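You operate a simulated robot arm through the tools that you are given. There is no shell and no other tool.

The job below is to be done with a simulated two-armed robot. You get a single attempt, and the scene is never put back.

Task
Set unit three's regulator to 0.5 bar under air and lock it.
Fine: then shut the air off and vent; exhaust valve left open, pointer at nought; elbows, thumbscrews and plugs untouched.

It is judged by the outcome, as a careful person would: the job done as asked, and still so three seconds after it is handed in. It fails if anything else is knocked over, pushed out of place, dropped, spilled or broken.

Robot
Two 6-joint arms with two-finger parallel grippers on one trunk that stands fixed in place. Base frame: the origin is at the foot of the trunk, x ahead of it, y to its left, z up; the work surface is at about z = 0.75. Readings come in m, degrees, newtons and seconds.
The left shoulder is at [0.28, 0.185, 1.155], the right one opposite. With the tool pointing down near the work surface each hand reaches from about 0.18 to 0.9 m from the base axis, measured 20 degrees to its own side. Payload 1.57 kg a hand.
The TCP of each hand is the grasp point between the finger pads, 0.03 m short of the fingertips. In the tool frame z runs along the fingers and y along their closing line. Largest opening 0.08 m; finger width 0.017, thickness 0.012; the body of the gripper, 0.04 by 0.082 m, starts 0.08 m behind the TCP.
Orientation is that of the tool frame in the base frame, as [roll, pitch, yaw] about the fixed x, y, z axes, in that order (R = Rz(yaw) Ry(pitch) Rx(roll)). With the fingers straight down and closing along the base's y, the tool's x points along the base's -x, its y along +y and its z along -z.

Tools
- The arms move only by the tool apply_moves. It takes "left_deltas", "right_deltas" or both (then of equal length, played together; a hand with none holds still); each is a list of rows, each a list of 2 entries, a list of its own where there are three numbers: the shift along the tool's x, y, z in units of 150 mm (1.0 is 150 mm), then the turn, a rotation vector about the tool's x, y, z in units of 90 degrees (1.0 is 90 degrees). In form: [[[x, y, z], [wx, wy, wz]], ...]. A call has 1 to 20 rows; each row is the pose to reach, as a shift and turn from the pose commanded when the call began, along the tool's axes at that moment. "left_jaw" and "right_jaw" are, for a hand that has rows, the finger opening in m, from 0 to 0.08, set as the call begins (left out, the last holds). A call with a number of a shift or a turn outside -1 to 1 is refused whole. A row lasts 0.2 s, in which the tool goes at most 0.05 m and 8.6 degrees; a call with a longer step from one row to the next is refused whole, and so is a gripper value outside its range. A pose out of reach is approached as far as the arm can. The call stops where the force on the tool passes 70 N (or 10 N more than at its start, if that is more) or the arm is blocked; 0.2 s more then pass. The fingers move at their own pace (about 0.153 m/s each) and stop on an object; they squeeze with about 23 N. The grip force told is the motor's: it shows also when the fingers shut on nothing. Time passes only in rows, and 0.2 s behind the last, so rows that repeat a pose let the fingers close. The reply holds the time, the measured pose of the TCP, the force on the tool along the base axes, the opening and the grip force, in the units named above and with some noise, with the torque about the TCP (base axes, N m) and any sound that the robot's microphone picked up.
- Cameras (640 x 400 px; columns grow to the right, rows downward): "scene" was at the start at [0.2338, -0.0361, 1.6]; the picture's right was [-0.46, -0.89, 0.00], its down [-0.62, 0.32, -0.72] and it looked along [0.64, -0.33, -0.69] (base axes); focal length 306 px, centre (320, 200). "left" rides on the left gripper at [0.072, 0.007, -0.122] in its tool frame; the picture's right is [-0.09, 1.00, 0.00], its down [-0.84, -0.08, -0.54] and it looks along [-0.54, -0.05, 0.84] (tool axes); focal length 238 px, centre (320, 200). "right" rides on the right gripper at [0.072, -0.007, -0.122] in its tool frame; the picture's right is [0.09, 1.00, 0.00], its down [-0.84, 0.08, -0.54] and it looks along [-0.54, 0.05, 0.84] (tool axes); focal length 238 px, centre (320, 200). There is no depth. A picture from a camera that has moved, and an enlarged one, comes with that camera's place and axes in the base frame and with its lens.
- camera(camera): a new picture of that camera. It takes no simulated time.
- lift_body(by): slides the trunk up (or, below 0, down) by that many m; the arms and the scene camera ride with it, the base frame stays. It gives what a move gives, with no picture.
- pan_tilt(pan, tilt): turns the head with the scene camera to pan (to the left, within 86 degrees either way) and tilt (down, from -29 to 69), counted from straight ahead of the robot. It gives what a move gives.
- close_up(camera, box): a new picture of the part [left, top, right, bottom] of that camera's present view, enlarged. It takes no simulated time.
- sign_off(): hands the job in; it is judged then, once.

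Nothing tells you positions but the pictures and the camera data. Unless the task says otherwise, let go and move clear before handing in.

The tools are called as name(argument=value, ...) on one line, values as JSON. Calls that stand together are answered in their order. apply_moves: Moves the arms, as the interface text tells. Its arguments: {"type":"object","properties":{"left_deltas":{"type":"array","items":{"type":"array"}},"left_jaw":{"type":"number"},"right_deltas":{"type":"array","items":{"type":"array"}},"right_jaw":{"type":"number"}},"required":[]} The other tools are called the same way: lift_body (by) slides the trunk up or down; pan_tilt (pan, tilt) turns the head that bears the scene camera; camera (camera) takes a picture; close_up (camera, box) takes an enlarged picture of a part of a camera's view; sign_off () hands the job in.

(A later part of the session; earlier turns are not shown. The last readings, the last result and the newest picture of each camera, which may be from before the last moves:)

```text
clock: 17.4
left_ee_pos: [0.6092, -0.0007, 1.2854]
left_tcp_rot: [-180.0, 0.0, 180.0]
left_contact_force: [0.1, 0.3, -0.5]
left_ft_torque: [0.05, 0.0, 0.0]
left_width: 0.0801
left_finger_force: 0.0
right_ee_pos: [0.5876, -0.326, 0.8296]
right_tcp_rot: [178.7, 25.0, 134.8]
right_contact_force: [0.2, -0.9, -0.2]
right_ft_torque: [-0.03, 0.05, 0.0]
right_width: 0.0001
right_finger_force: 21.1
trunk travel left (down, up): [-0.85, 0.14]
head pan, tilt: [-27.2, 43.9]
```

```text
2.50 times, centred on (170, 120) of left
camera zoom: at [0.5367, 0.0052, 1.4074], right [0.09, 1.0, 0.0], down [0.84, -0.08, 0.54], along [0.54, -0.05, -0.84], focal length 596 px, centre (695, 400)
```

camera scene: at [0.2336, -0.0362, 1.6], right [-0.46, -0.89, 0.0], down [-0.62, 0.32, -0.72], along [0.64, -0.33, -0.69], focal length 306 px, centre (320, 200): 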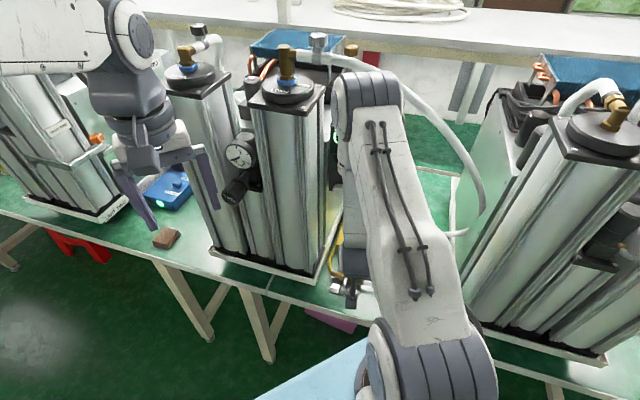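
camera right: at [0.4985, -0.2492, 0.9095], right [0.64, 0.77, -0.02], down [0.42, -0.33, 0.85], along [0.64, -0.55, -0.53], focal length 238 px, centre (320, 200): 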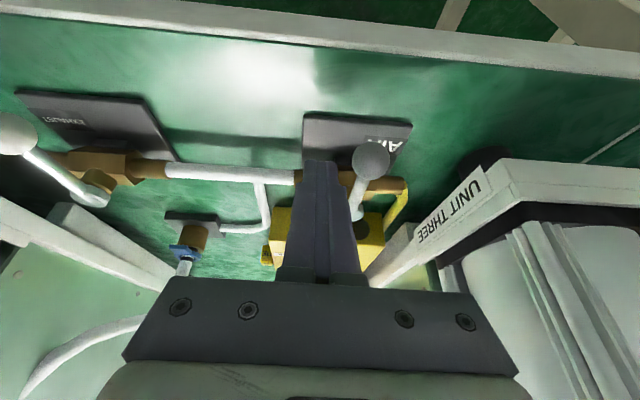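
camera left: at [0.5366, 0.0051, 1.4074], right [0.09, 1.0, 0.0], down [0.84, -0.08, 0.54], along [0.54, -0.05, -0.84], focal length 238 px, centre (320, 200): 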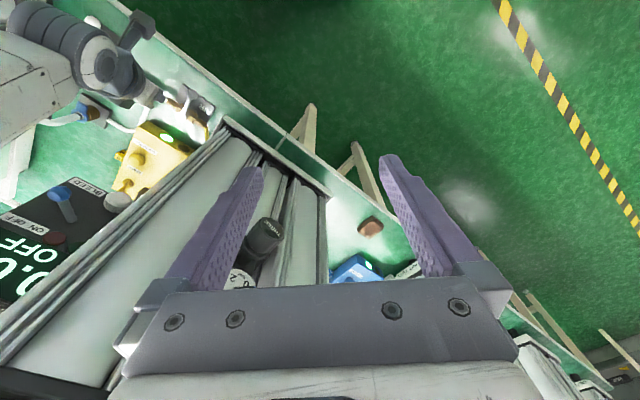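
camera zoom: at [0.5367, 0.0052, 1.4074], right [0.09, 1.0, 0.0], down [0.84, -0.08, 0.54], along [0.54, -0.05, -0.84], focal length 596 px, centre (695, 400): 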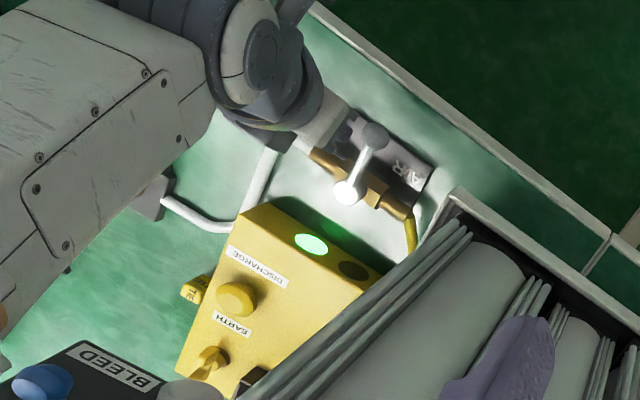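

The fingertips sit right beside the AIR lever. I'll push it a little toward unit three to learn which way it opens.

apply_moves(right_deltas=[[[-0.012, 0.09, 0.006], [0, 0, 0]], [[0.002, 0.166, -0.001], [0, 0, 0]], [[0, 0.205, 0], [0, 0, 0]]])

camera(camera="right")

close_up(camera="left", box=[60, 40, 280, 200])

```text
clock: 18.1
left_ee_pos: [0.6089, -0.002, 1.2864]
left_tcp_rot: [-180.0, 0.0, -179.9]
left_contact_force: [0.2, -0.1, 0.1]
left_ft_torque: [0.01, 0.01, 0.01]
left_width: 0.08
left_finger_force: 0.0
right_ee_pos: [0.5985, -0.3165, 0.8297]
right_tcp_rot: [179.4, 25.2, 132.4]
right_contact_force: [-17.0, -53.4, 3.2]
right_ft_torque: [-0.87, 0.34, -0.28]
right_width: 0.0
right_finger_force: 21.0
trunk travel left (down, up): [-0.85, 0.14]
head pan, tilt: [-27.2, 43.9]
stopped in row 3 (right hand): the force on the tool passed its limit at 77 N (the readings are from after the stop); the commanded pose is now the measured one
```

```text
taken
camera right: at [0.5142, -0.2341, 0.9099], right [0.68, 0.74, -0.03], down [0.41, -0.34, 0.85], along [0.61, -0.58, -0.53], focal length 238 px, centre (320, 200)
```

right: 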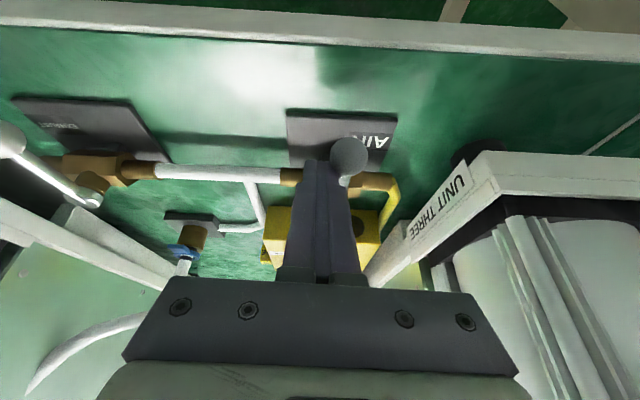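

```text
2.50 times, centred on (170, 120) of left
camera zoom: at [0.5363, 0.0051, 1.4077], right [0.09, 1.0, 0.0], down [0.84, -0.07, 0.54], along [0.54, -0.05, -0.84], focal length 596 px, centre (695, 400)
```

zoom: 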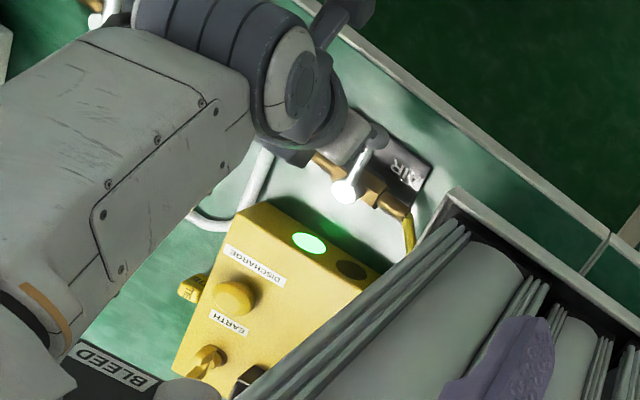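

It is hard against its closed stop that way, so AIR opens toward the EXHAUST side. I'll back off, lift over the lever and come down on its other side.

apply_moves(right_deltas=[[[0, -0.1, 0], [0, 0, 0]], [[-0.07, -0.1, -0.151], [-0.006, 0, -0.012]], [[-0.141, -0.1, -0.302], [-0.012, 0, -0.025]], [[-0.141, 0.1, -0.302], [-0.012, 0, -0.025]], [[-0.141, 0.32, -0.302], [-0.012, 0, -0.025]]])

camera(camera="right")

camera(camera="scene")

```text
clock: 19.3
left_ee_pos: [0.6101, -0.0007, 1.2863]
left_tcp_rot: [-180.0, 0.0, -179.8]
left_contact_force: [-0.3, -0.4, 0.5]
left_ft_torque: [-0.01, 0.03, 0.0]
left_width: 0.08
left_finger_force: 0.0
right_ee_pos: [0.6366, -0.2764, 0.879]
right_tcp_rot: [179.1, 25.0, 136.0]
right_contact_force: [0.2, -0.3, 0.2]
right_ft_torque: [0.03, -0.01, 0.0]
right_width: 0.0
right_finger_force: 21.3
trunk travel left (down, up): [-0.85, 0.14]
head pan, tilt: [-27.2, 43.9]
```

```text
taken
camera right: at [0.547, -0.2017, 0.96], right [0.63, 0.78, -0.03], down [0.43, -0.32, 0.85], along [0.65, -0.54, -0.53], focal length 238 px, centre (320, 200)
```

right: 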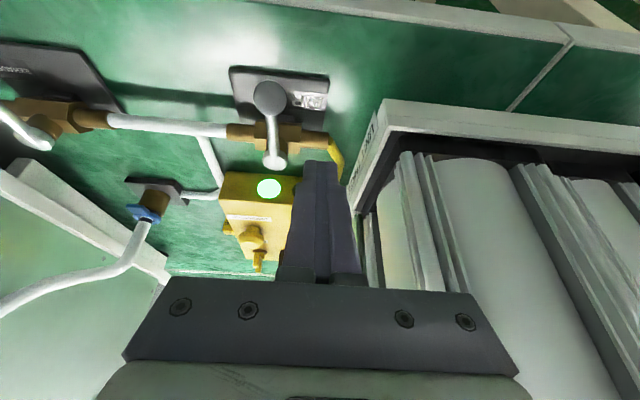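

```text
taken
camera scene: at [0.2338, -0.0364, 1.6], right [-0.46, -0.89, 0.0], down [-0.62, 0.32, -0.72], along [0.64, -0.33, -0.69], focal length 306 px, centre (320, 200)
```

scene: 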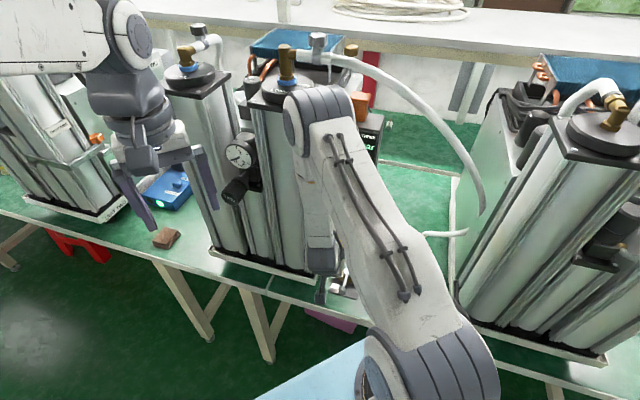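

The lever is intact and unmoved. Lowering on unit three's side of the lever, then pushing it gently toward EXHAUST.

apply_moves(right_deltas=[[[0.07, 0, 0.151], [0, 0, 0]], [[0.141, 0, 0.302], [0, 0, 0]]])

apply_moves(right_deltas=[[[-0.008, -0.08, 0.004], [0, 0, 0]], [[-0.016, -0.161, 0.008], [0, 0, 0]], [[0, -0.2, 0], [0, 0, 0]], [[0, -0.237, 0], [0, 0, 0]]])

camera(camera="right")

```text
clock: 19.9
left_ee_pos: [0.6091, -0.0004, 1.2868]
left_tcp_rot: [179.9, 0.0, -179.9]
left_contact_force: [0.8, 0.2, 0.3]
left_ft_torque: [0.0, -0.03, 0.0]
left_width: 0.08
left_finger_force: 0.0
right_ee_pos: [0.6361, -0.2784, 0.829]
right_tcp_rot: [179.2, 25.0, 136.1]
right_contact_force: [-0.1, -0.1, -0.1]
right_ft_torque: [-0.03, 0.01, 0.0]
right_width: 0.0001
right_finger_force: 21.3
trunk travel left (down, up): [-0.85, 0.14]
head pan, tilt: [-27.2, 43.9]
```

```text
clock: 20.9
left_ee_pos: [0.6105, 0.0008, 1.2862]
left_tcp_rot: [180.0, 0.0, -179.9]
left_contact_force: [-0.4, 0.2, -0.1]
left_ft_torque: [0.0, -0.01, 0.05]
left_width: 0.0799
left_finger_force: 0.1
right_ee_pos: [0.6113, -0.3026, 0.8297]
right_tcp_rot: [179.2, 25.0, 136.0]
right_contact_force: [1.1, 0.1, -1.0]
right_ft_torque: [0.01, -0.04, 0.01]
right_width: 0.0
right_finger_force: 21.3
trunk travel left (down, up): [-0.85, 0.14]
head pan, tilt: [-27.2, 43.9]
```

```text
taken
camera right: at [0.5216, -0.227, 0.9096], right [0.63, 0.78, -0.03], down [0.43, -0.32, 0.85], along [0.65, -0.54, -0.53], focal length 238 px, centre (320, 200)
```

right: 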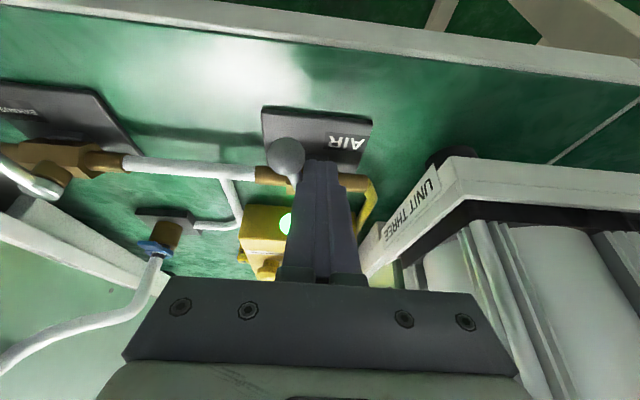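

The lever moves freely this way. Continuing the arc through to the open stop.

apply_moves(right_deltas=[[[0, -0.078, 0], [0, 0, 0]], [[-0.022, -0.154, 0.01], [0, 0, 0]], [[-0.059, -0.22, 0.028], [0, 0, 0]], [[-0.11, -0.274, 0.052], [0, 0, 0]], [[-0.142, -0.295, 0.067], [0, 0, 0]], [[-0.173, -0.311, 0.081], [0, 0, 0]]])

camera(camera="right")

close_up(camera="scene", box=[215, 130, 265, 210])

camera(camera="left")

```text
clock: 22.3
left_ee_pos: [0.6092, -0.0002, 1.2862]
left_tcp_rot: [-179.9, 0.1, -179.8]
left_contact_force: [-0.4, -0.3, 0.2]
left_ft_torque: [-0.01, -0.01, 0.0]
left_width: 0.0799
left_finger_force: 0.1
right_ee_pos: [0.5997, -0.3564, 0.8277]
right_tcp_rot: [179.2, 25.0, 135.9]
right_contact_force: [0.0, -0.1, 0.6]
right_ft_torque: [-0.03, 0.02, -0.01]
right_width: 0.0
right_finger_force: 21.7
trunk travel left (down, up): [-0.85, 0.14]
head pan, tilt: [-27.2, 43.9]
```

```text
taken
camera right: at [0.5101, -0.2811, 0.9093], right [0.63, 0.78, -0.03], down [0.43, -0.32, 0.85], along [0.65, -0.54, -0.53], focal length 238 px, centre (320, 200)
```

right: 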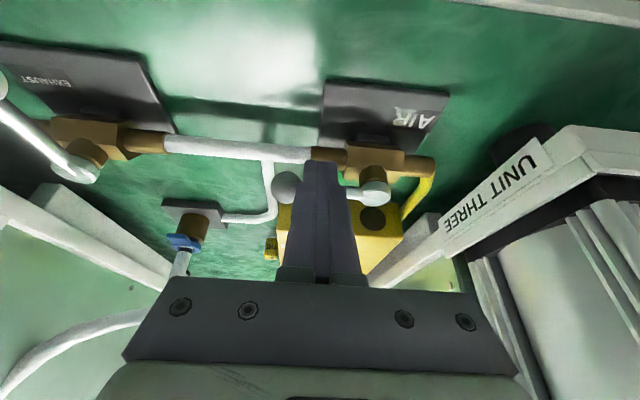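

```text
5.00 times, centred on (240, 170) of scene
camera zoom: at [0.2338, -0.0363, 1.6], right [-0.46, -0.89, 0.0], down [-0.62, 0.32, -0.72], along [0.64, -0.33, -0.69], focal length 1529 px, centre (720, 350)
```

zoom: 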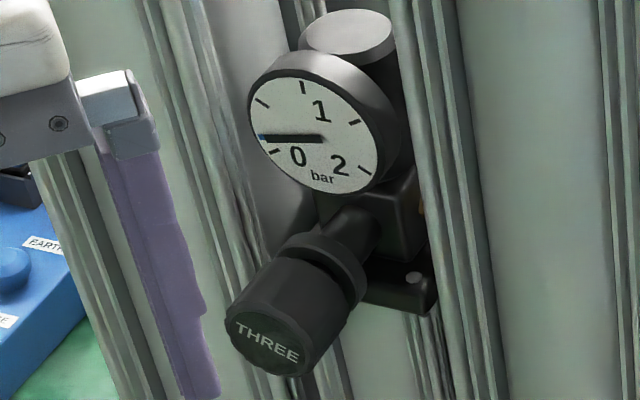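

```text
taken
camera left: at [0.5368, 0.0062, 1.4073], right [0.09, 1.0, 0.0], down [0.84, -0.08, 0.54], along [0.54, -0.05, -0.84], focal length 238 px, centre (320, 200)
```

left: 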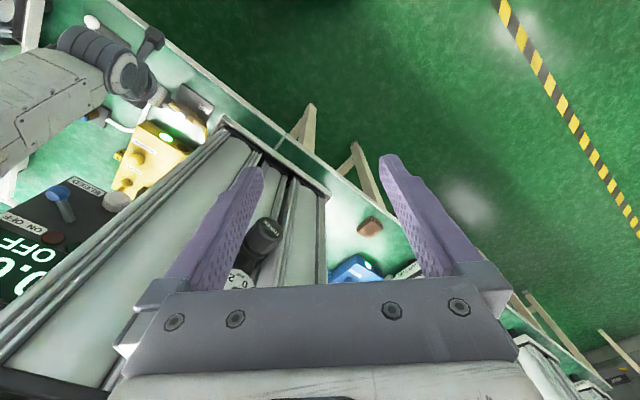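

The gauge pointer has risen slightly, so air is on. I'll push the AIR lever to its open stop and look at the gauge again.

apply_moves(right_deltas=[[[-0.02, 0, 0.009], [0, 0, 0]], [[-0.035, 0, 0.016], [0, 0, 0]], [[-0.045, 0, 0.021], [0, 0, 0]]])

close_up(camera="right", box=[240, 120, 460, 260])

close_up(camera="scene", box=[215, 130, 265, 210])

```text
clock: 23.1
left_ee_pos: [0.6082, 0.0013, 1.287]
left_tcp_rot: [-179.8, 0.0, -179.7]
left_contact_force: [0.7, 0.0, -0.1]
left_ft_torque: [-0.04, -0.01, 0.04]
left_width: 0.0801
left_finger_force: 0.0
right_ee_pos: [0.6002, -0.3581, 0.829]
right_tcp_rot: [179.3, 24.4, 136.2]
right_contact_force: [-18.1, 25.1, 18.3]
right_ft_torque: [0.54, 0.41, -0.07]
right_width: 0.0
right_finger_force: 21.2
trunk travel left (down, up): [-0.85, 0.14]
head pan, tilt: [-27.2, 43.9]
```

```text
2.86 times, centred on (350, 190) of right
camera zoom: at [0.5123, -0.283, 0.9107], right [0.63, 0.78, -0.03], down [0.44, -0.32, 0.84], along [0.65, -0.54, -0.54], focal length 681 px, centre (234, 229)
```

zoom: 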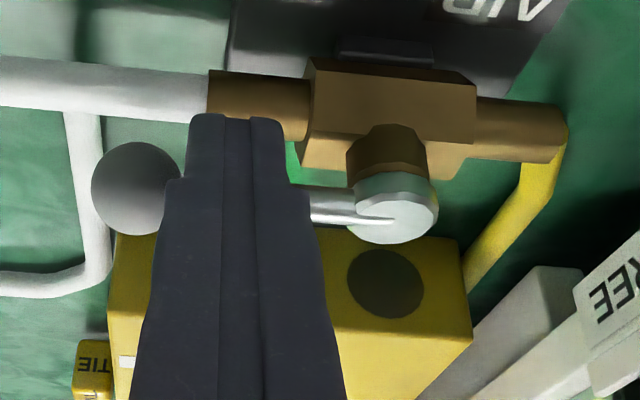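

```text
5.00 times, centred on (240, 170) of scene
camera zoom: at [0.2322, -0.0344, 1.6005], right [-0.46, -0.89, 0.0], down [-0.62, 0.32, -0.72], along [0.64, -0.33, -0.69], focal length 1529 px, centre (720, 350)
```

zoom: 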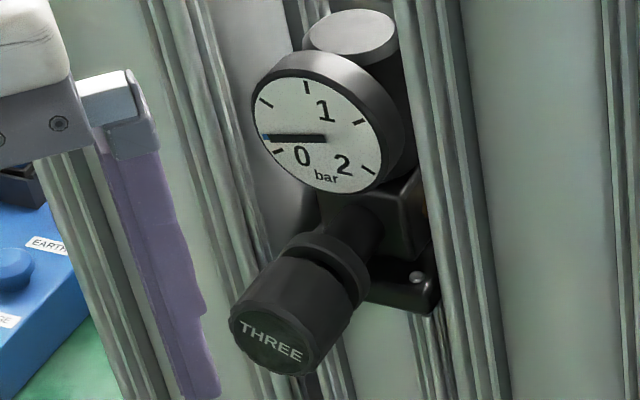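

The AIR valve is fully open and the gauge holds at roughly 0.15 bar. I'll back the right hand off a little, and start turning the left hand toward the knob.

apply_moves(right_deltas=[[[0.08, 0, -0.037], [0, 0, 0]], [[0.15, 0, -0.1], [0, 0, 0]], [[0.15, 0, -0.3], [0, 0, 0]], [[0.15, 0, -0.5], [0, 0, 0]], [[0.15, 0, -0.5], [0, 0, 0]], [[0.15, 0, -0.5], [0, 0, 0]]], left_deltas=[[[-0.05, 0.02, 0.1], [0, 0, 0.09]], [[-0.1, 0.04, 0.2], [0, 0, 0.18]], [[-0.15, 0.06, 0.3], [0, 0, 0.27]], [[-0.2, 0.08, 0.4], [0, 0, 0.36]], [[-0.25, 0.1, 0.5], [0, 0, 0.44]], [[-0.293, 0.113, 0.573], [0, 0, 0.5]]])

camera(camera="left")

camera(camera="scene")

```text
clock: 24.5
left_ee_pos: [0.6533, 0.0157, 1.1989]
left_tcp_rot: [179.9, 0.0, 135.0]
left_contact_force: [-0.8, 0.1, -0.4]
left_ft_torque: [0.05, 0.02, 0.01]
left_width: 0.0803
left_finger_force: 0.0
right_ee_pos: [0.5681, -0.3263, 0.8884]
right_tcp_rot: [179.2, 25.0, 135.8]
right_contact_force: [0.4, 0.7, -0.4]
right_ft_torque: [-0.02, -0.01, 0.01]
right_width: 0.0
right_finger_force: 21.2
trunk travel left (down, up): [-0.85, 0.14]
head pan, tilt: [-27.2, 43.9]
```

```text
taken
camera left: at [0.6058, 0.0723, 1.3214], right [0.77, 0.64, 0.0], down [0.54, -0.65, 0.54], along [0.35, -0.42, -0.84], focal length 238 px, centre (320, 200)
```

left: 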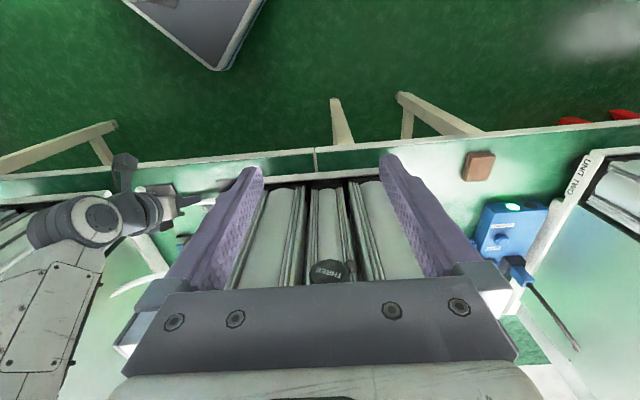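

```text
taken
camera scene: at [0.2339, -0.0363, 1.6], right [-0.46, -0.89, 0.0], down [-0.62, 0.32, -0.72], along [0.64, -0.33, -0.69], focal length 306 px, centre (320, 200)
```

scene: 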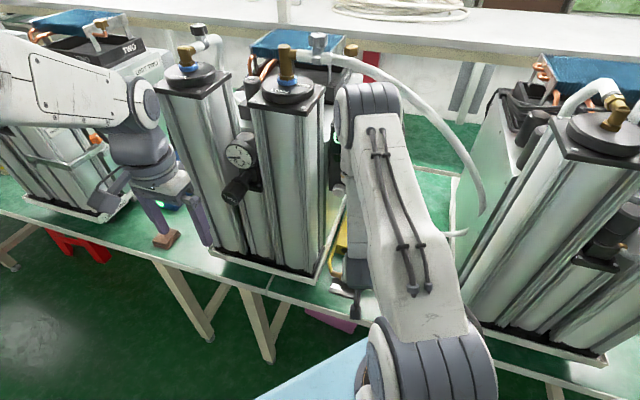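

The knob is right ahead. Now I pitch the left hand to point horizontally into the bench, in line with the knob.

apply_moves(left_deltas=[[[-0.025, 0, 0.035], [0, -0.092, 0]], [[-0.05, 0, 0.07], [0, -0.184, 0]], [[-0.075, 0, 0.105], [0, -0.276, 0]], [[-0.1, 0, 0.14], [0, -0.368, 0]], [[-0.125, 0, 0.175], [0, -0.46, 0]], [[-0.15, 0, 0.21], [0, -0.552, 0]], [[-0.175, 0, 0.245], [0, -0.644, 0]], [[-0.2, 0, 0.28], [0, -0.736, 0]], [[-0.225, 0, 0.315], [0, -0.828, 0]], [[-0.25, 0, 0.35], [0, -0.92, 0]], [[-0.267, 0, 0.367], [0, -1.0, 0]]])

camera(camera="left")

camera(camera="scene")

```text
clock: 26.9
left_ee_pos: [0.7465, -0.0165, 1.2078]
left_tcp_rot: [-111.7, 88.0, -157.3]
left_contact_force: [0.5, -0.5, -0.3]
left_ft_torque: [-0.06, -0.02, 0.0]
left_width: 0.0802
left_finger_force: 0.0
left hand out of reach, approached as far as the arm can: row 8, 9, 10, 11
right_ee_pos: [0.5689, -0.3259, 0.8861]
right_tcp_rot: [179.2, 24.9, 135.9]
right_contact_force: [0.6, -0.1, -0.1]
right_ft_torque: [-0.01, 0.02, -0.02]
right_width: 0.0
right_finger_force: 21.0
trunk travel left (down, up): [-0.85, 0.14]
head pan, tilt: [-27.2, 43.9]
```

```text
taken
camera left: at [0.6626, 0.0747, 1.1362], right [0.71, 0.7, 0.06], down [-0.41, 0.35, 0.85], along [0.57, -0.63, 0.53], focal length 238 px, centre (320, 200)
```

left: 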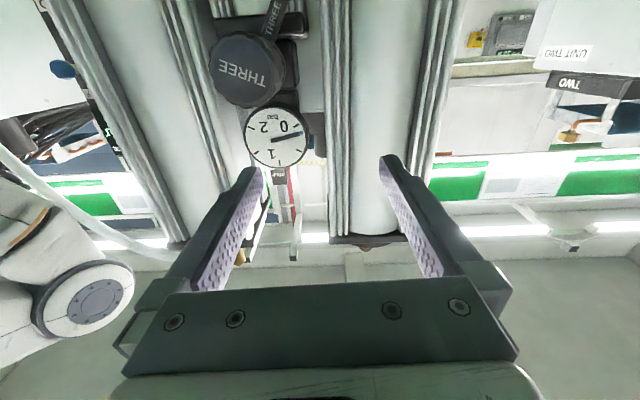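

```text
taken
camera scene: at [0.2354, -0.0366, 1.5997], right [-0.46, -0.89, 0.0], down [-0.62, 0.32, -0.72], along [0.64, -0.33, -0.69], focal length 306 px, centre (320, 200)
```

scene: 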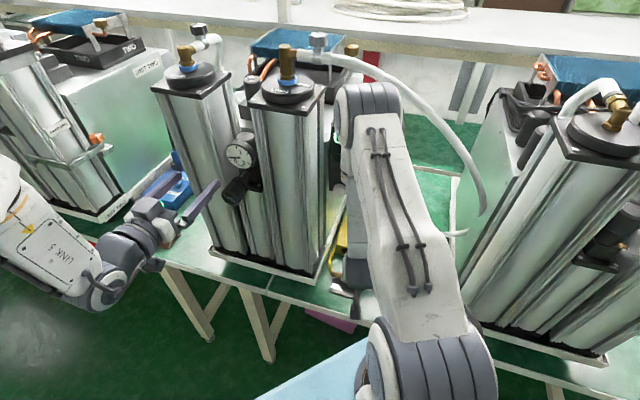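

The left arm is too folded for that pose at this shoulder height, though the gauge is now readable. Raising the trunk should give it room; both hands are clear to ride up.

lift_body(by=0.13)

close_up(camera="left", box=[190, 0, 350, 190])

camera(camera="scene")

```text
clock: 28.5
left_ee_pos: [0.7451, -0.0152, 1.3376]
left_tcp_rot: [-113.5, 87.9, -159.2]
left_contact_force: [0.0, -0.3, -0.2]
left_ft_torque: [-0.05, -0.02, -0.03]
left_width: 0.0801
left_finger_force: 0.1
right_ee_pos: [0.5678, -0.3263, 1.0175]
right_tcp_rot: [179.2, 25.0, 136.0]
right_contact_force: [-0.8, -0.3, 0.1]
right_ft_torque: [-0.03, 0.01, 0.03]
right_width: 0.0001
right_finger_force: 21.0
trunk travel left (down, up): [-0.98, 0.01]
head pan, tilt: [-27.2, 43.9]
```

```text
2.11 times, centred on (270, 95) of left
camera zoom: at [0.6613, 0.0751, 1.2671], right [0.71, 0.7, 0.06], down [-0.41, 0.34, 0.85], along [0.57, -0.63, 0.53], focal length 502 px, centre (425, 421)
```

zoom: 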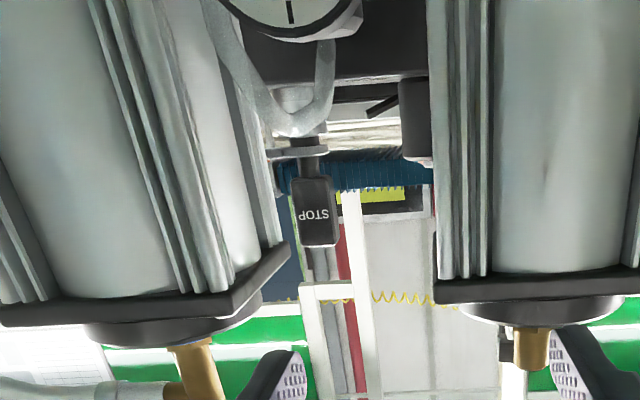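

```text
taken
camera scene: at [0.234, -0.0362, 1.7299], right [-0.46, -0.89, 0.0], down [-0.62, 0.32, -0.72], along [0.64, -0.33, -0.69], focal length 306 px, centre (320, 200)
```

scene: 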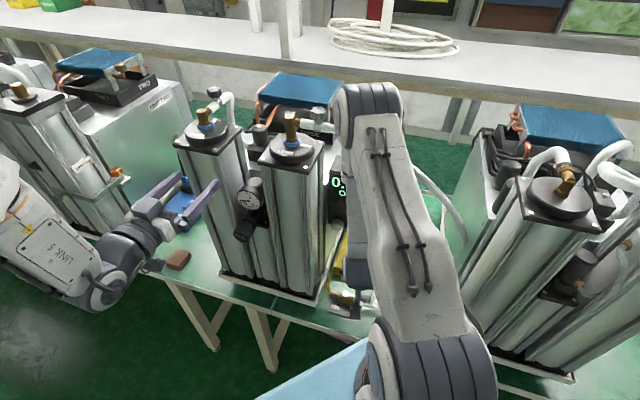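

Trunk is up. I'll issue a null move to see what pose the left arm now treats as commanded.

apply_moves(left_deltas=[[[0, 0, 0], [0, 0, 0]], [[0, 0, 0], [0, 0, 0]]])

```text
clock: 29.1
left_ee_pos: [0.7448, -0.0164, 1.3383]
left_tcp_rot: [-113.4, 88.0, -159.0]
left_contact_force: [0.7, 0.3, -0.8]
left_ft_torque: [0.01, -0.01, 0.03]
left_width: 0.0799
left_finger_force: 0.1
right_ee_pos: [0.5678, -0.3258, 1.0181]
right_tcp_rot: [179.2, 25.0, 135.9]
right_contact_force: [-0.1, -0.4, 0.6]
right_ft_torque: [0.06, -0.02, 0.01]
right_width: 0.0001
right_finger_force: 21.3
trunk travel left (down, up): [-0.98, 0.01]
head pan, tilt: [-27.2, 43.9]
```

Commanded pose equals the measured one, and the hand points straight into the bench. Lowering it in front of the knob in two steps.

apply_moves(left_deltas=[[[0.22, -0.07, -0.02], [0, 0, 0]], [[0.44, -0.14, -0.04], [0, 0, 0]], [[0.66, -0.21, -0.05], [0, 0, 0]], [[0.87, -0.287, -0.067], [0, 0, 0]]])

camera(camera="left")

camera(camera="scene")

```text
clock: 30.1
left_ee_pos: [0.7772, -0.0504, 1.2686]
left_tcp_rot: [-108.6, 86.0, -154.8]
left_contact_force: [-0.8, -0.2, 0.2]
left_ft_torque: [0.02, 0.0, 0.01]
left_width: 0.0801
left_finger_force: 0.1
left hand out of reach, approached as far as the arm can: row 1, 2, 3, 4
right_ee_pos: [0.5678, -0.3254, 1.0179]
right_tcp_rot: [179.1, 24.9, 135.9]
right_contact_force: [-0.3, 0.2, 0.6]
right_ft_torque: [0.01, -0.02, 0.0]
right_width: 0.0
right_finger_force: 21.4
trunk travel left (down, up): [-0.98, 0.01]
head pan, tilt: [-27.2, 43.9]
```

```text
taken
camera left: at [0.6922, 0.0399, 1.2001], right [0.72, 0.69, 0.03], down [-0.38, 0.36, 0.85], along [0.58, -0.63, 0.52], focal length 238 px, centre (320, 200)
```

left: 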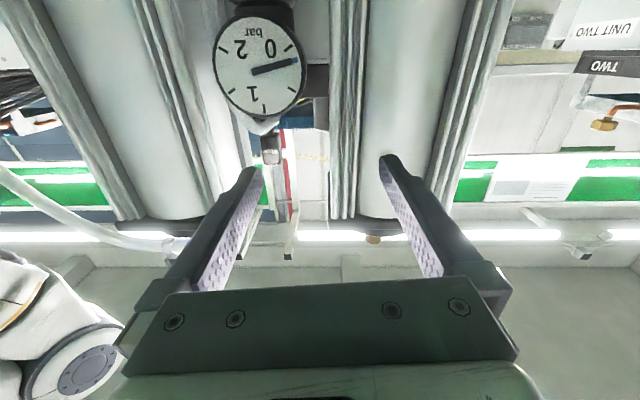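

```text
taken
camera scene: at [0.2334, -0.036, 1.7301], right [-0.46, -0.89, 0.0], down [-0.62, 0.32, -0.72], along [0.64, -0.33, -0.69], focal length 306 px, centre (320, 200)
```

scene: 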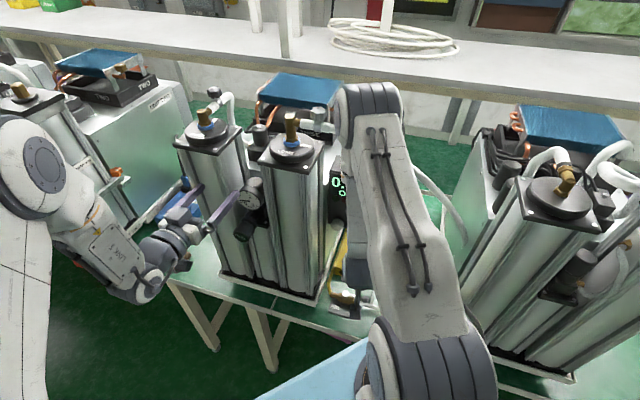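

The arm prefers the hand higher relative to its shoulder, so the trunk should go down, not up. I'll first raise both hands clear, then lower the trunk.

apply_moves(left_deltas=[[[-0.2, 0, -0.13], [0, 0, 0]], [[-0.4, 0, -0.26], [0, 0, 0]], [[-0.6, 0, -0.3], [0, 0, 0]], [[-0.8, 0, -0.3], [0, 0, 0]], [[-0.9, 0, -0.3], [0, 0, 0]]], right_deltas=[[[0.0, 0, -0.2], [0, 0, 0]], [[0.0, 0, -0.4], [0, 0, 0]], [[0.0, 0, -0.6], [0, 0, 0]], [[0.0, 0, -0.8], [0, 0, 0]], [[0.0, 0, -1.0], [0, 0, 0]]])

camera(camera="scene")

```text
clock: 31.3
left_ee_pos: [0.7503, -0.0135, 1.4015]
left_tcp_rot: [-112.5, 88.0, -158.2]
left_contact_force: [-0.4, 0.2, 0.5]
left_ft_torque: [-0.02, -0.01, 0.05]
left_width: 0.0801
left_finger_force: 0.0
left hand out of reach, approached as far as the arm can: row 1
right_ee_pos: [0.5899, -0.2989, 1.147]
right_tcp_rot: [179.2, 24.9, 136.0]
right_contact_force: [0.2, -0.2, 0.2]
right_ft_torque: [-0.01, -0.03, -0.02]
right_width: 0.0001
right_finger_force: 21.5
right hand out of reach, approached as far as the arm can: row 2, 3, 4, 5
trunk travel left (down, up): [-0.98, 0.01]
head pan, tilt: [-27.2, 43.9]
```

```text
taken
camera scene: at [0.2329, -0.0357, 1.7301], right [-0.46, -0.89, 0.0], down [-0.62, 0.32, -0.72], along [0.64, -0.33, -0.69], focal length 306 px, centre (320, 200)
```

scene: 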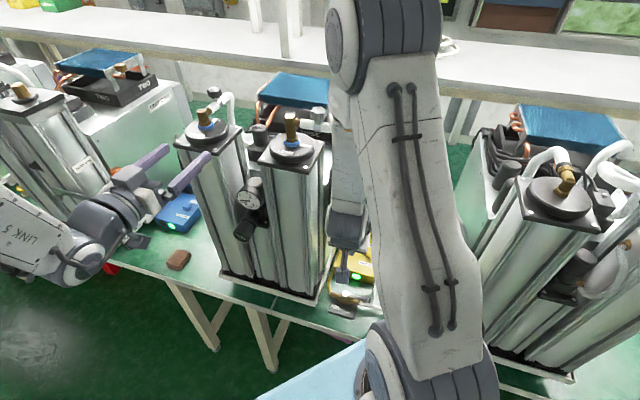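

Both hands are up and clear. Lowering the trunk 0.22 m.

lift_body(by=-0.22)

camera(camera="left")

camera(camera="scene")

```text
clock: 33.6
left_ee_pos: [0.749, -0.0129, 1.1806]
left_tcp_rot: [-113.3, 88.0, -159.0]
left_contact_force: [-0.9, -0.1, -1.3]
left_ft_torque: [0.02, 0.01, 0.02]
left_width: 0.0802
left_finger_force: 0.0
right_ee_pos: [0.5905, -0.3003, 0.9255]
right_tcp_rot: [179.2, 25.1, 136.0]
right_contact_force: [-0.3, 0.0, -0.3]
right_ft_torque: [0.01, 0.03, 0.02]
right_width: 0.0
right_finger_force: 21.3
trunk travel left (down, up): [-0.76, 0.23]
head pan, tilt: [-27.2, 43.9]
```

```text
taken
camera left: at [0.6661, 0.0773, 1.1103], right [0.71, 0.7, 0.06], down [-0.41, 0.34, 0.85], along [0.57, -0.63, 0.53], focal length 238 px, centre (320, 200)
```

left: 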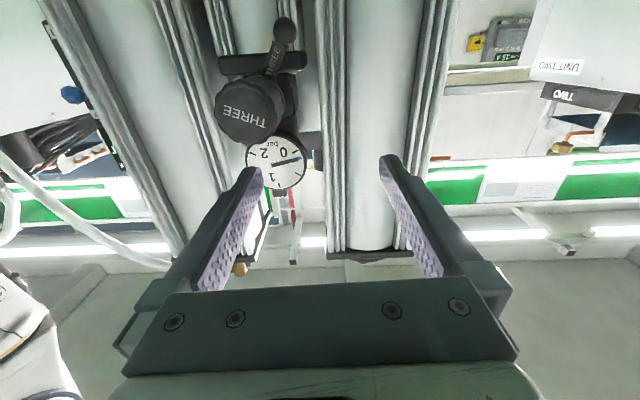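

```text
taken
camera scene: at [0.2337, -0.0362, 1.5101], right [-0.46, -0.89, 0.0], down [-0.62, 0.32, -0.72], along [0.64, -0.33, -0.69], focal length 306 px, centre (320, 200)
```

scene: 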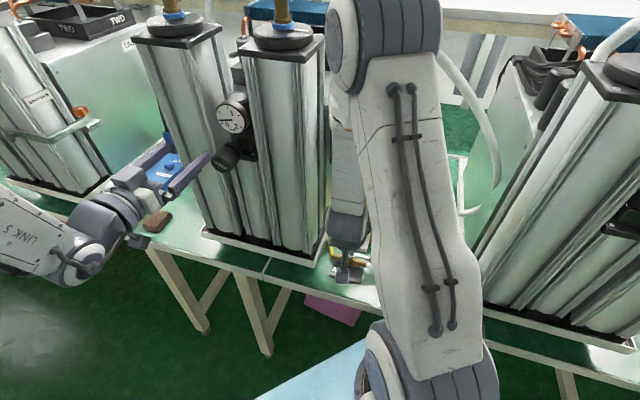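

There is a small black lever with a ball, also marked THREE, under the knob; possibly the lock. Zooming in.

close_up(camera="left", box=[195, 0, 335, 200])

close_up(camera="scene", box=[200, 80, 270, 190])

```text
2.00 times, centred on (265, 100) of left
camera zoom: at [0.6661, 0.0773, 1.1103], right [0.71, 0.7, 0.06], down [-0.41, 0.34, 0.85], along [0.57, -0.63, 0.53], focal length 477 px, centre (430, 400)
```

zoom: 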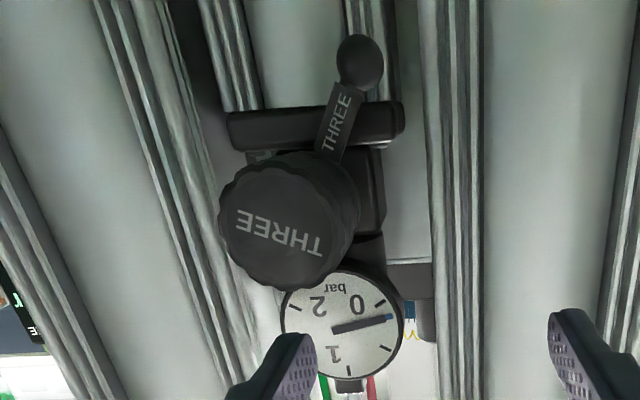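

```text
3.64 times, centred on (235, 135) of scene
camera zoom: at [0.2337, -0.0362, 1.5101], right [-0.46, -0.89, 0.0], down [-0.62, 0.32, -0.72], along [0.64, -0.33, -0.69], focal length 1112 px, centre (629, 436)
```

zoom: 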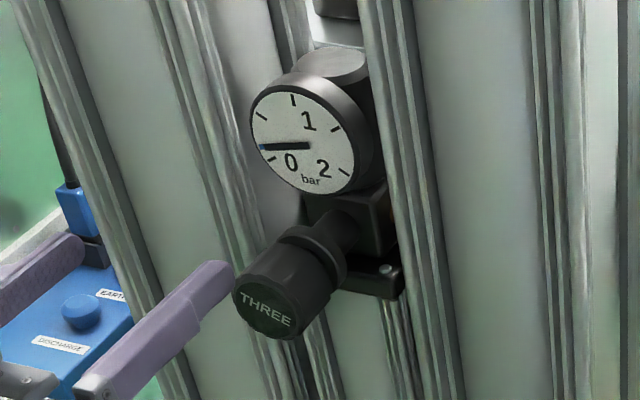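

A lock lever hangs below and behind the knob. I'll compare with the neighbouring unit's regulator to see its lever state.

pan_tilt(pan=-55, tilt=30)

camera(camera="scene")

```text
clock: 34.5
left_ee_pos: [0.7487, -0.0139, 1.1811]
left_tcp_rot: [-113.4, 88.0, -159.1]
left_contact_force: [-0.7, 0.3, 0.4]
left_ft_torque: [0.02, 0.01, -0.02]
left_width: 0.0802
left_finger_force: 0.1
right_ee_pos: [0.5904, -0.2996, 0.9252]
right_tcp_rot: [179.1, 24.9, 136.0]
right_contact_force: [0.7, 0.3, -0.8]
right_ft_torque: [0.02, 0.0, -0.01]
right_width: 0.0
right_finger_force: 21.2
trunk travel left (down, up): [-0.76, 0.23]
head pan, tilt: [-55.0, 30.0]
```

```text
taken
camera scene: at [0.2126, -0.0727, 1.531], right [-0.82, -0.57, 0.0], down [-0.29, 0.41, -0.87], along [0.5, -0.71, -0.5], focal length 306 px, centre (320, 200)
```

scene: 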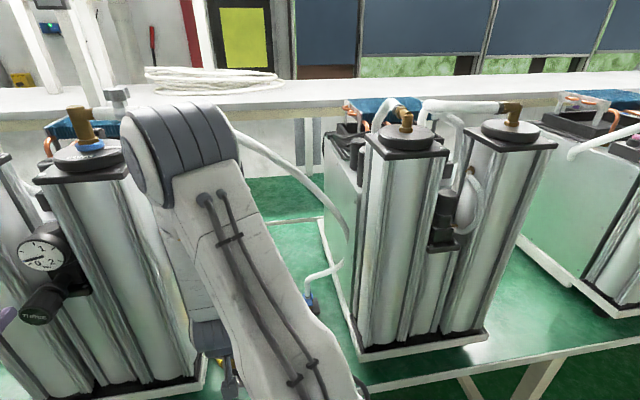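

close_up(camera="scene", box=[400, 150, 500, 270])

pan_tilt(pan=-27.2, tilt=30)

camera(camera="scene")

```text
3.33 times, centred on (450, 210) of scene
camera zoom: at [0.2126, -0.0727, 1.531], right [-0.82, -0.57, 0.0], down [-0.29, 0.41, -0.87], along [0.5, -0.71, -0.5], focal length 1020 px, centre (-113, 167)
```

zoom: 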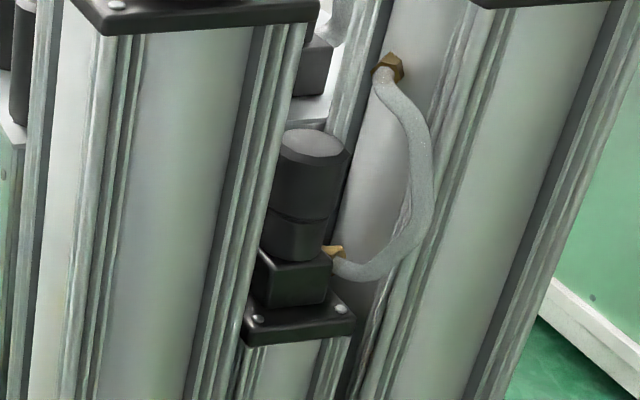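

```text
clock: 35.5
left_ee_pos: [0.7506, -0.0137, 1.1812]
left_tcp_rot: [-113.4, 88.0, -159.0]
left_contact_force: [-0.3, -0.3, 1.5]
left_ft_torque: [-0.02, -0.01, -0.02]
left_width: 0.0799
left_finger_force: 0.0
right_ee_pos: [0.5905, -0.2989, 0.9244]
right_tcp_rot: [179.3, 24.9, 136.0]
right_contact_force: [1.0, -0.2, -1.0]
right_ft_torque: [0.0, -0.01, -0.01]
right_width: 0.0
right_finger_force: 21.6
trunk travel left (down, up): [-0.76, 0.23]
head pan, tilt: [-27.2, 30.0]
```

```text
taken
camera scene: at [0.2411, -0.0401, 1.531], right [-0.46, -0.89, 0.0], down [-0.44, 0.23, -0.87], along [0.77, -0.4, -0.5], focal length 306 px, centre (320, 200)
```

scene: 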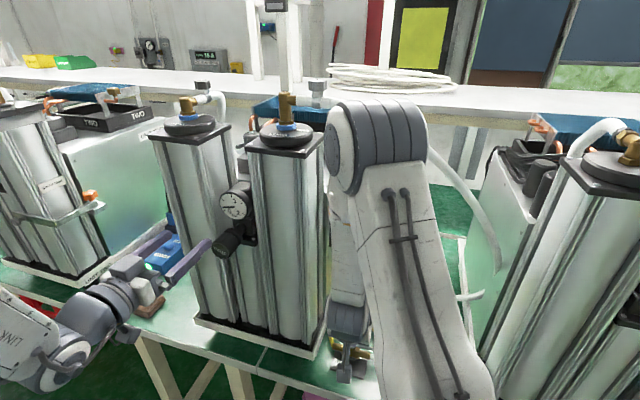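

Unit four's regulator is a different type, so no help there. I'll try bringing the left hand in line with the knob from here.

apply_moves(left_deltas=[[[0.05, -0.08, 0], [0, 0, 0]], [[0.1, -0.16, 0], [0, 0, 0]], [[0.15, -0.24, 0], [0, 0, 0]], [[0.2, -0.327, 0], [0, 0, 0]]])

camera(camera="left")

```text
clock: 36.5
left_ee_pos: [0.7122, -0.0478, 1.1518]
left_tcp_rot: [-112.9, 88.0, -158.6]
left_contact_force: [0.4, -0.5, 0.0]
left_ft_torque: [-0.02, 0.04, 0.0]
left_width: 0.0799
left_finger_force: 0.2
right_ee_pos: [0.5913, -0.2992, 0.9253]
right_tcp_rot: [179.3, 24.9, 136.0]
right_contact_force: [-0.6, 0.8, 0.5]
right_ft_torque: [0.0, 0.03, -0.02]
right_width: 0.0
right_finger_force: 21.2
trunk travel left (down, up): [-0.76, 0.23]
head pan, tilt: [-27.2, 30.0]
```

```text
taken
camera left: at [0.629, 0.0428, 1.0813], right [0.71, 0.7, 0.06], down [-0.41, 0.34, 0.85], along [0.57, -0.63, 0.53], focal length 238 px, centre (320, 200)
```

left: 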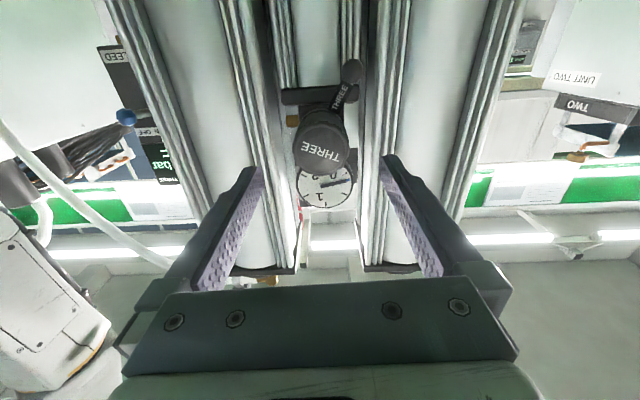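

Reachable now, and the knob is centred between the fingers. Advancing the open fingers around the knob.

apply_moves(left_deltas=[[[0.056, 0.018, 0.1], [0, 0, 0]], [[0.056, 0.018, 0.2], [0, 0, 0]], [[0.056, 0.018, 0.3], [0, 0, 0]], [[0.056, 0.018, 0.384], [0, 0, 0]]], left_jaw=0.08)

camera(camera="left")

close_up(camera="scene", box=[180, 150, 300, 290])

```text
clock: 37.5
left_ee_pos: [0.7555, -0.0873, 1.1437]
left_tcp_rot: [-113.8, 87.9, -159.4]
left_contact_force: [-0.3, 0.4, -0.4]
left_ft_torque: [-0.02, 0.01, 0.04]
left_width: 0.0801
left_finger_force: 0.0
right_ee_pos: [0.5908, -0.2998, 0.9258]
right_tcp_rot: [179.2, 24.8, 136.0]
right_contact_force: [0.2, -0.1, -0.6]
right_ft_torque: [0.02, -0.01, 0.03]
right_width: 0.0001
right_finger_force: 21.6
trunk travel left (down, up): [-0.76, 0.23]
head pan, tilt: [-27.2, 30.0]
```

```text
taken
camera left: at [0.6717, 0.0031, 1.0729], right [0.71, 0.7, 0.06], down [-0.41, 0.34, 0.85], along [0.57, -0.63, 0.53], focal length 238 px, centre (320, 200)
```

left: 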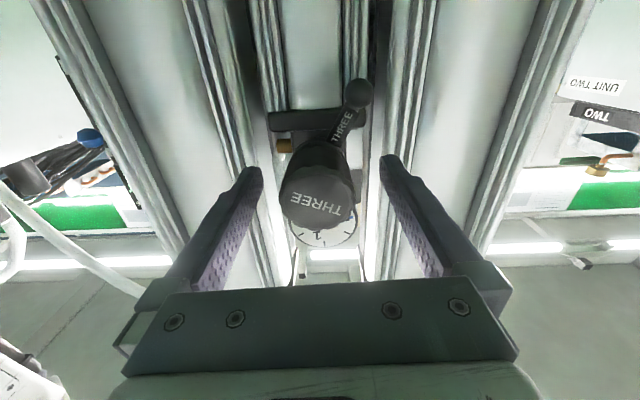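

```text
2.86 times, centred on (240, 220) of scene
camera zoom: at [0.241, -0.04, 1.531], right [-0.46, -0.89, 0.0], down [-0.44, 0.23, -0.87], along [0.77, -0.4, -0.5], focal length 874 px, centre (549, 143)
```

zoom: 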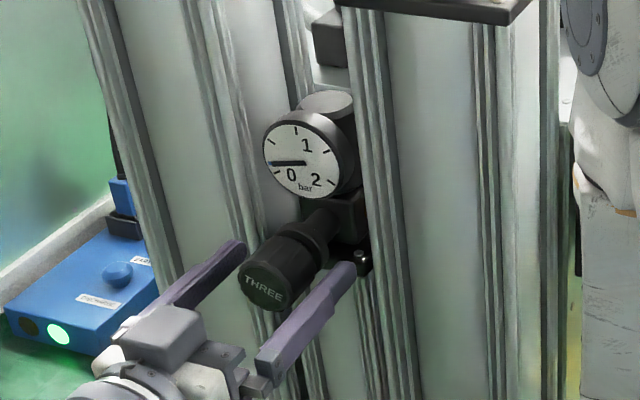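

The fingers straddle the knob. Zooming on the lever and gauge before gripping.

close_up(camera="left", box=[255, 60, 395, 260])

close_up(camera="scene", box=[210, 180, 250, 230])

```text
2.00 times, centred on (325, 160) of left
camera zoom: at [0.6717, 0.0031, 1.0729], right [0.71, 0.7, 0.06], down [-0.41, 0.34, 0.85], along [0.57, -0.63, 0.53], focal length 477 px, centre (310, 280)
```

zoom: 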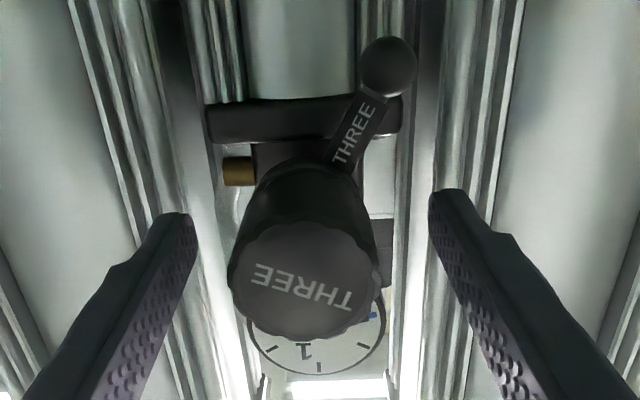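

```text
8.00 times, centred on (230, 205) of scene
camera zoom: at [0.241, -0.04, 1.531], right [-0.46, -0.89, 0.0], down [-0.44, 0.23, -0.87], along [0.77, -0.4, -0.5], focal length 2447 px, centre (1040, 160)
```

zoom: 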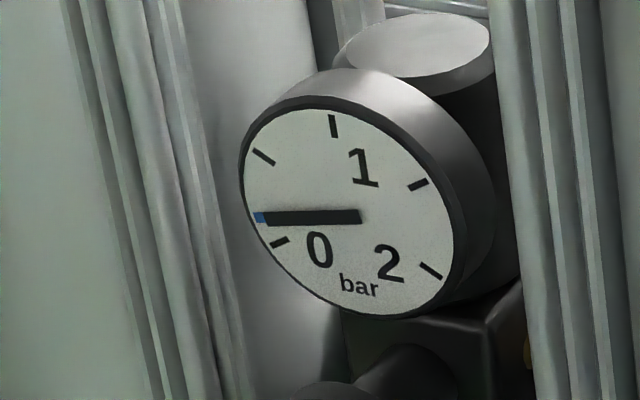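

The gauge reads about 0.14 bar (60° per 0.5 bar). Now I grip the knob and turn it gently clockwise about 24° to see how the pointer responds.

apply_moves(left_deltas=[[[0, 0, 0], [0, 0, 0]], [[0, 0, 0], [0, 0, 0]], [[0, 0, 0], [0, 0, 0]]], left_jaw=0.0)

apply_moves(left_deltas=[[[0, 0, 0], [0, 0, 0.06]], [[0, 0, 0], [0, 0, 0.12]]])

camera(camera="left")

close_up(camera="scene", box=[210, 180, 250, 230])

```text
clock: 38.3
left_ee_pos: [0.7546, -0.0886, 1.1441]
left_tcp_rot: [-114.7, 88.1, -160.5]
left_contact_force: [-8.0, -8.6, -1.0]
left_ft_torque: [-0.09, -0.12, 1.23]
left_width: 0.0437
left_finger_force: 45.5
right_ee_pos: [0.5905, -0.3004, 0.9255]
right_tcp_rot: [179.2, 24.9, 135.9]
right_contact_force: [1.3, 0.0, 0.5]
right_ft_torque: [-0.02, -0.02, -0.03]
right_width: 0.0003
right_finger_force: 21.6
trunk travel left (down, up): [-0.76, 0.23]
head pan, tilt: [-27.2, 30.0]
```

```text
clock: 38.8
left_ee_pos: [0.7577, -0.0922, 1.1493]
left_tcp_rot: [128.7, 85.3, 80.0]
left_contact_force: [-14.0, -4.8, 0.4]
left_ft_torque: [-0.33, -1.03, 0.82]
left_width: 0.0446
left_finger_force: 45.1
left hand out of reach, approached as far as the arm can: row 1, 2
right_ee_pos: [0.5906, -0.2988, 0.926]
right_tcp_rot: [179.3, 25.0, 136.0]
right_contact_force: [-0.7, 0.3, 0.2]
right_ft_torque: [-0.02, 0.0, -0.01]
right_width: 0.0001
right_finger_force: 21.3
trunk travel left (down, up): [-0.76, 0.23]
head pan, tilt: [-27.2, 30.0]
stopped in row 2 (left hand): the force on the tool passed its limit at 84 N (the readings are from after the stop); the commanded pose is now the measured one
```

```text
taken
camera left: at [0.6823, 0.0087, 1.0832], right [0.75, 0.65, 0.15], down [-0.43, 0.29, 0.86], along [0.51, -0.71, 0.49], focal length 238 px, centre (320, 200)
```

left: 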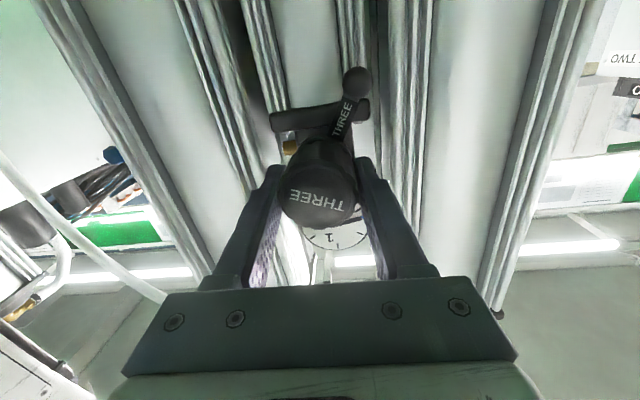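

```text
8.00 times, centred on (230, 205) of scene
camera zoom: at [0.2401, -0.0402, 1.5314], right [-0.46, -0.89, 0.0], down [-0.44, 0.23, -0.87], along [0.77, -0.4, -0.5], focal length 2447 px, centre (1040, 160)
```

zoom: 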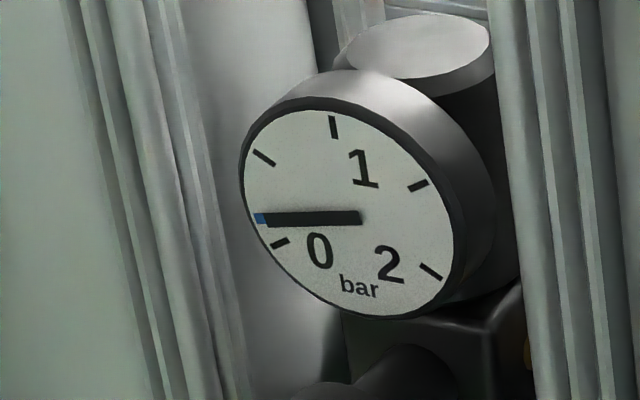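

The wrist ran out of range there, so nothing turned and the gauge is unchanged. I'll release the knob, back straight off, and stow the right hand higher so the trunk can go lower.

apply_moves(left_deltas=[[[0, 0, 0], [0, 0, 0]], [[0, 0, 0], [0, 0, 0]], [[0, 0, -0.1], [0, 0, 0]], [[0, 0, -0.2], [0, 0, 0]], [[0, 0, -0.3], [0, 0, 0]], [[0, 0, -0.37], [0, 0, 0]]], left_jaw=0.08, right_deltas=[[[0, 0, -0.1], [0, 0.05, 0]], [[0, 0, -0.2], [0, 0.1, 0]], [[0, 0, -0.35], [0, 0.15, 0]], [[0, 0, -0.5], [0, 0.2, 0]], [[0, 0, -0.6], [0, 0.25, 0]], [[0, 0, -0.7], [0, 0.278, 0]]])

camera(camera="scene")

camera(camera="left")

```text
clock: 40.1
left_ee_pos: [0.7299, -0.0474, 1.1597]
left_tcp_rot: [134.9, 85.5, 86.4]
left_contact_force: [-0.2, 0.3, 0.2]
left_ft_torque: [-0.02, 0.01, -0.02]
left_width: 0.08
left_finger_force: 0.3
left hand out of reach, approached as far as the arm can: row 4, 5, 6
right_ee_pos: [0.5485, -0.2645, 0.974]
right_tcp_rot: [-178.5, 5.4, 136.3]
right_contact_force: [0.1, 0.0, 0.4]
right_ft_torque: [-0.02, 0.02, -0.05]
right_width: 0.0
right_finger_force: 21.3
right hand out of reach, approached as far as the arm can: row 3, 4, 5, 6
trunk travel left (down, up): [-0.76, 0.23]
head pan, tilt: [-27.2, 30.0]
```

```text
taken
camera scene: at [0.2413, -0.04, 1.531], right [-0.46, -0.89, 0.0], down [-0.45, 0.23, -0.87], along [0.77, -0.4, -0.5], focal length 306 px, centre (320, 200)
```

scene: 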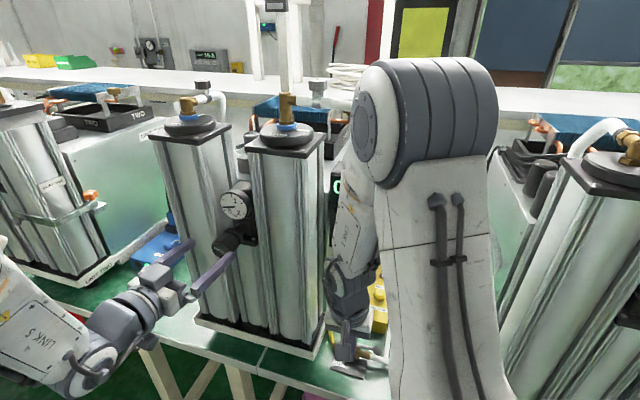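

```text
taken
camera left: at [0.6531, 0.0535, 1.0941], right [0.74, 0.65, 0.15], down [-0.42, 0.29, 0.86], along [0.52, -0.7, 0.49], focal length 238 px, centre (320, 200)
```

left: 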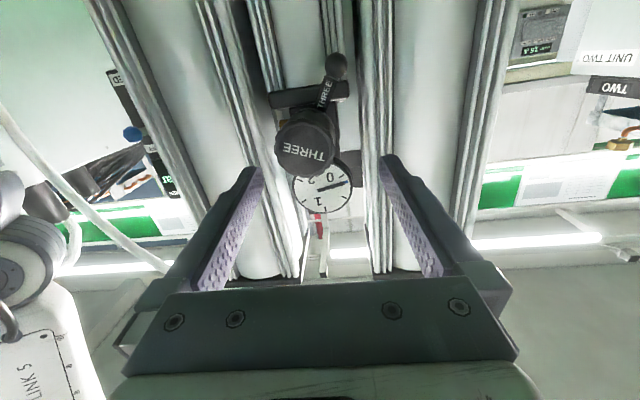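

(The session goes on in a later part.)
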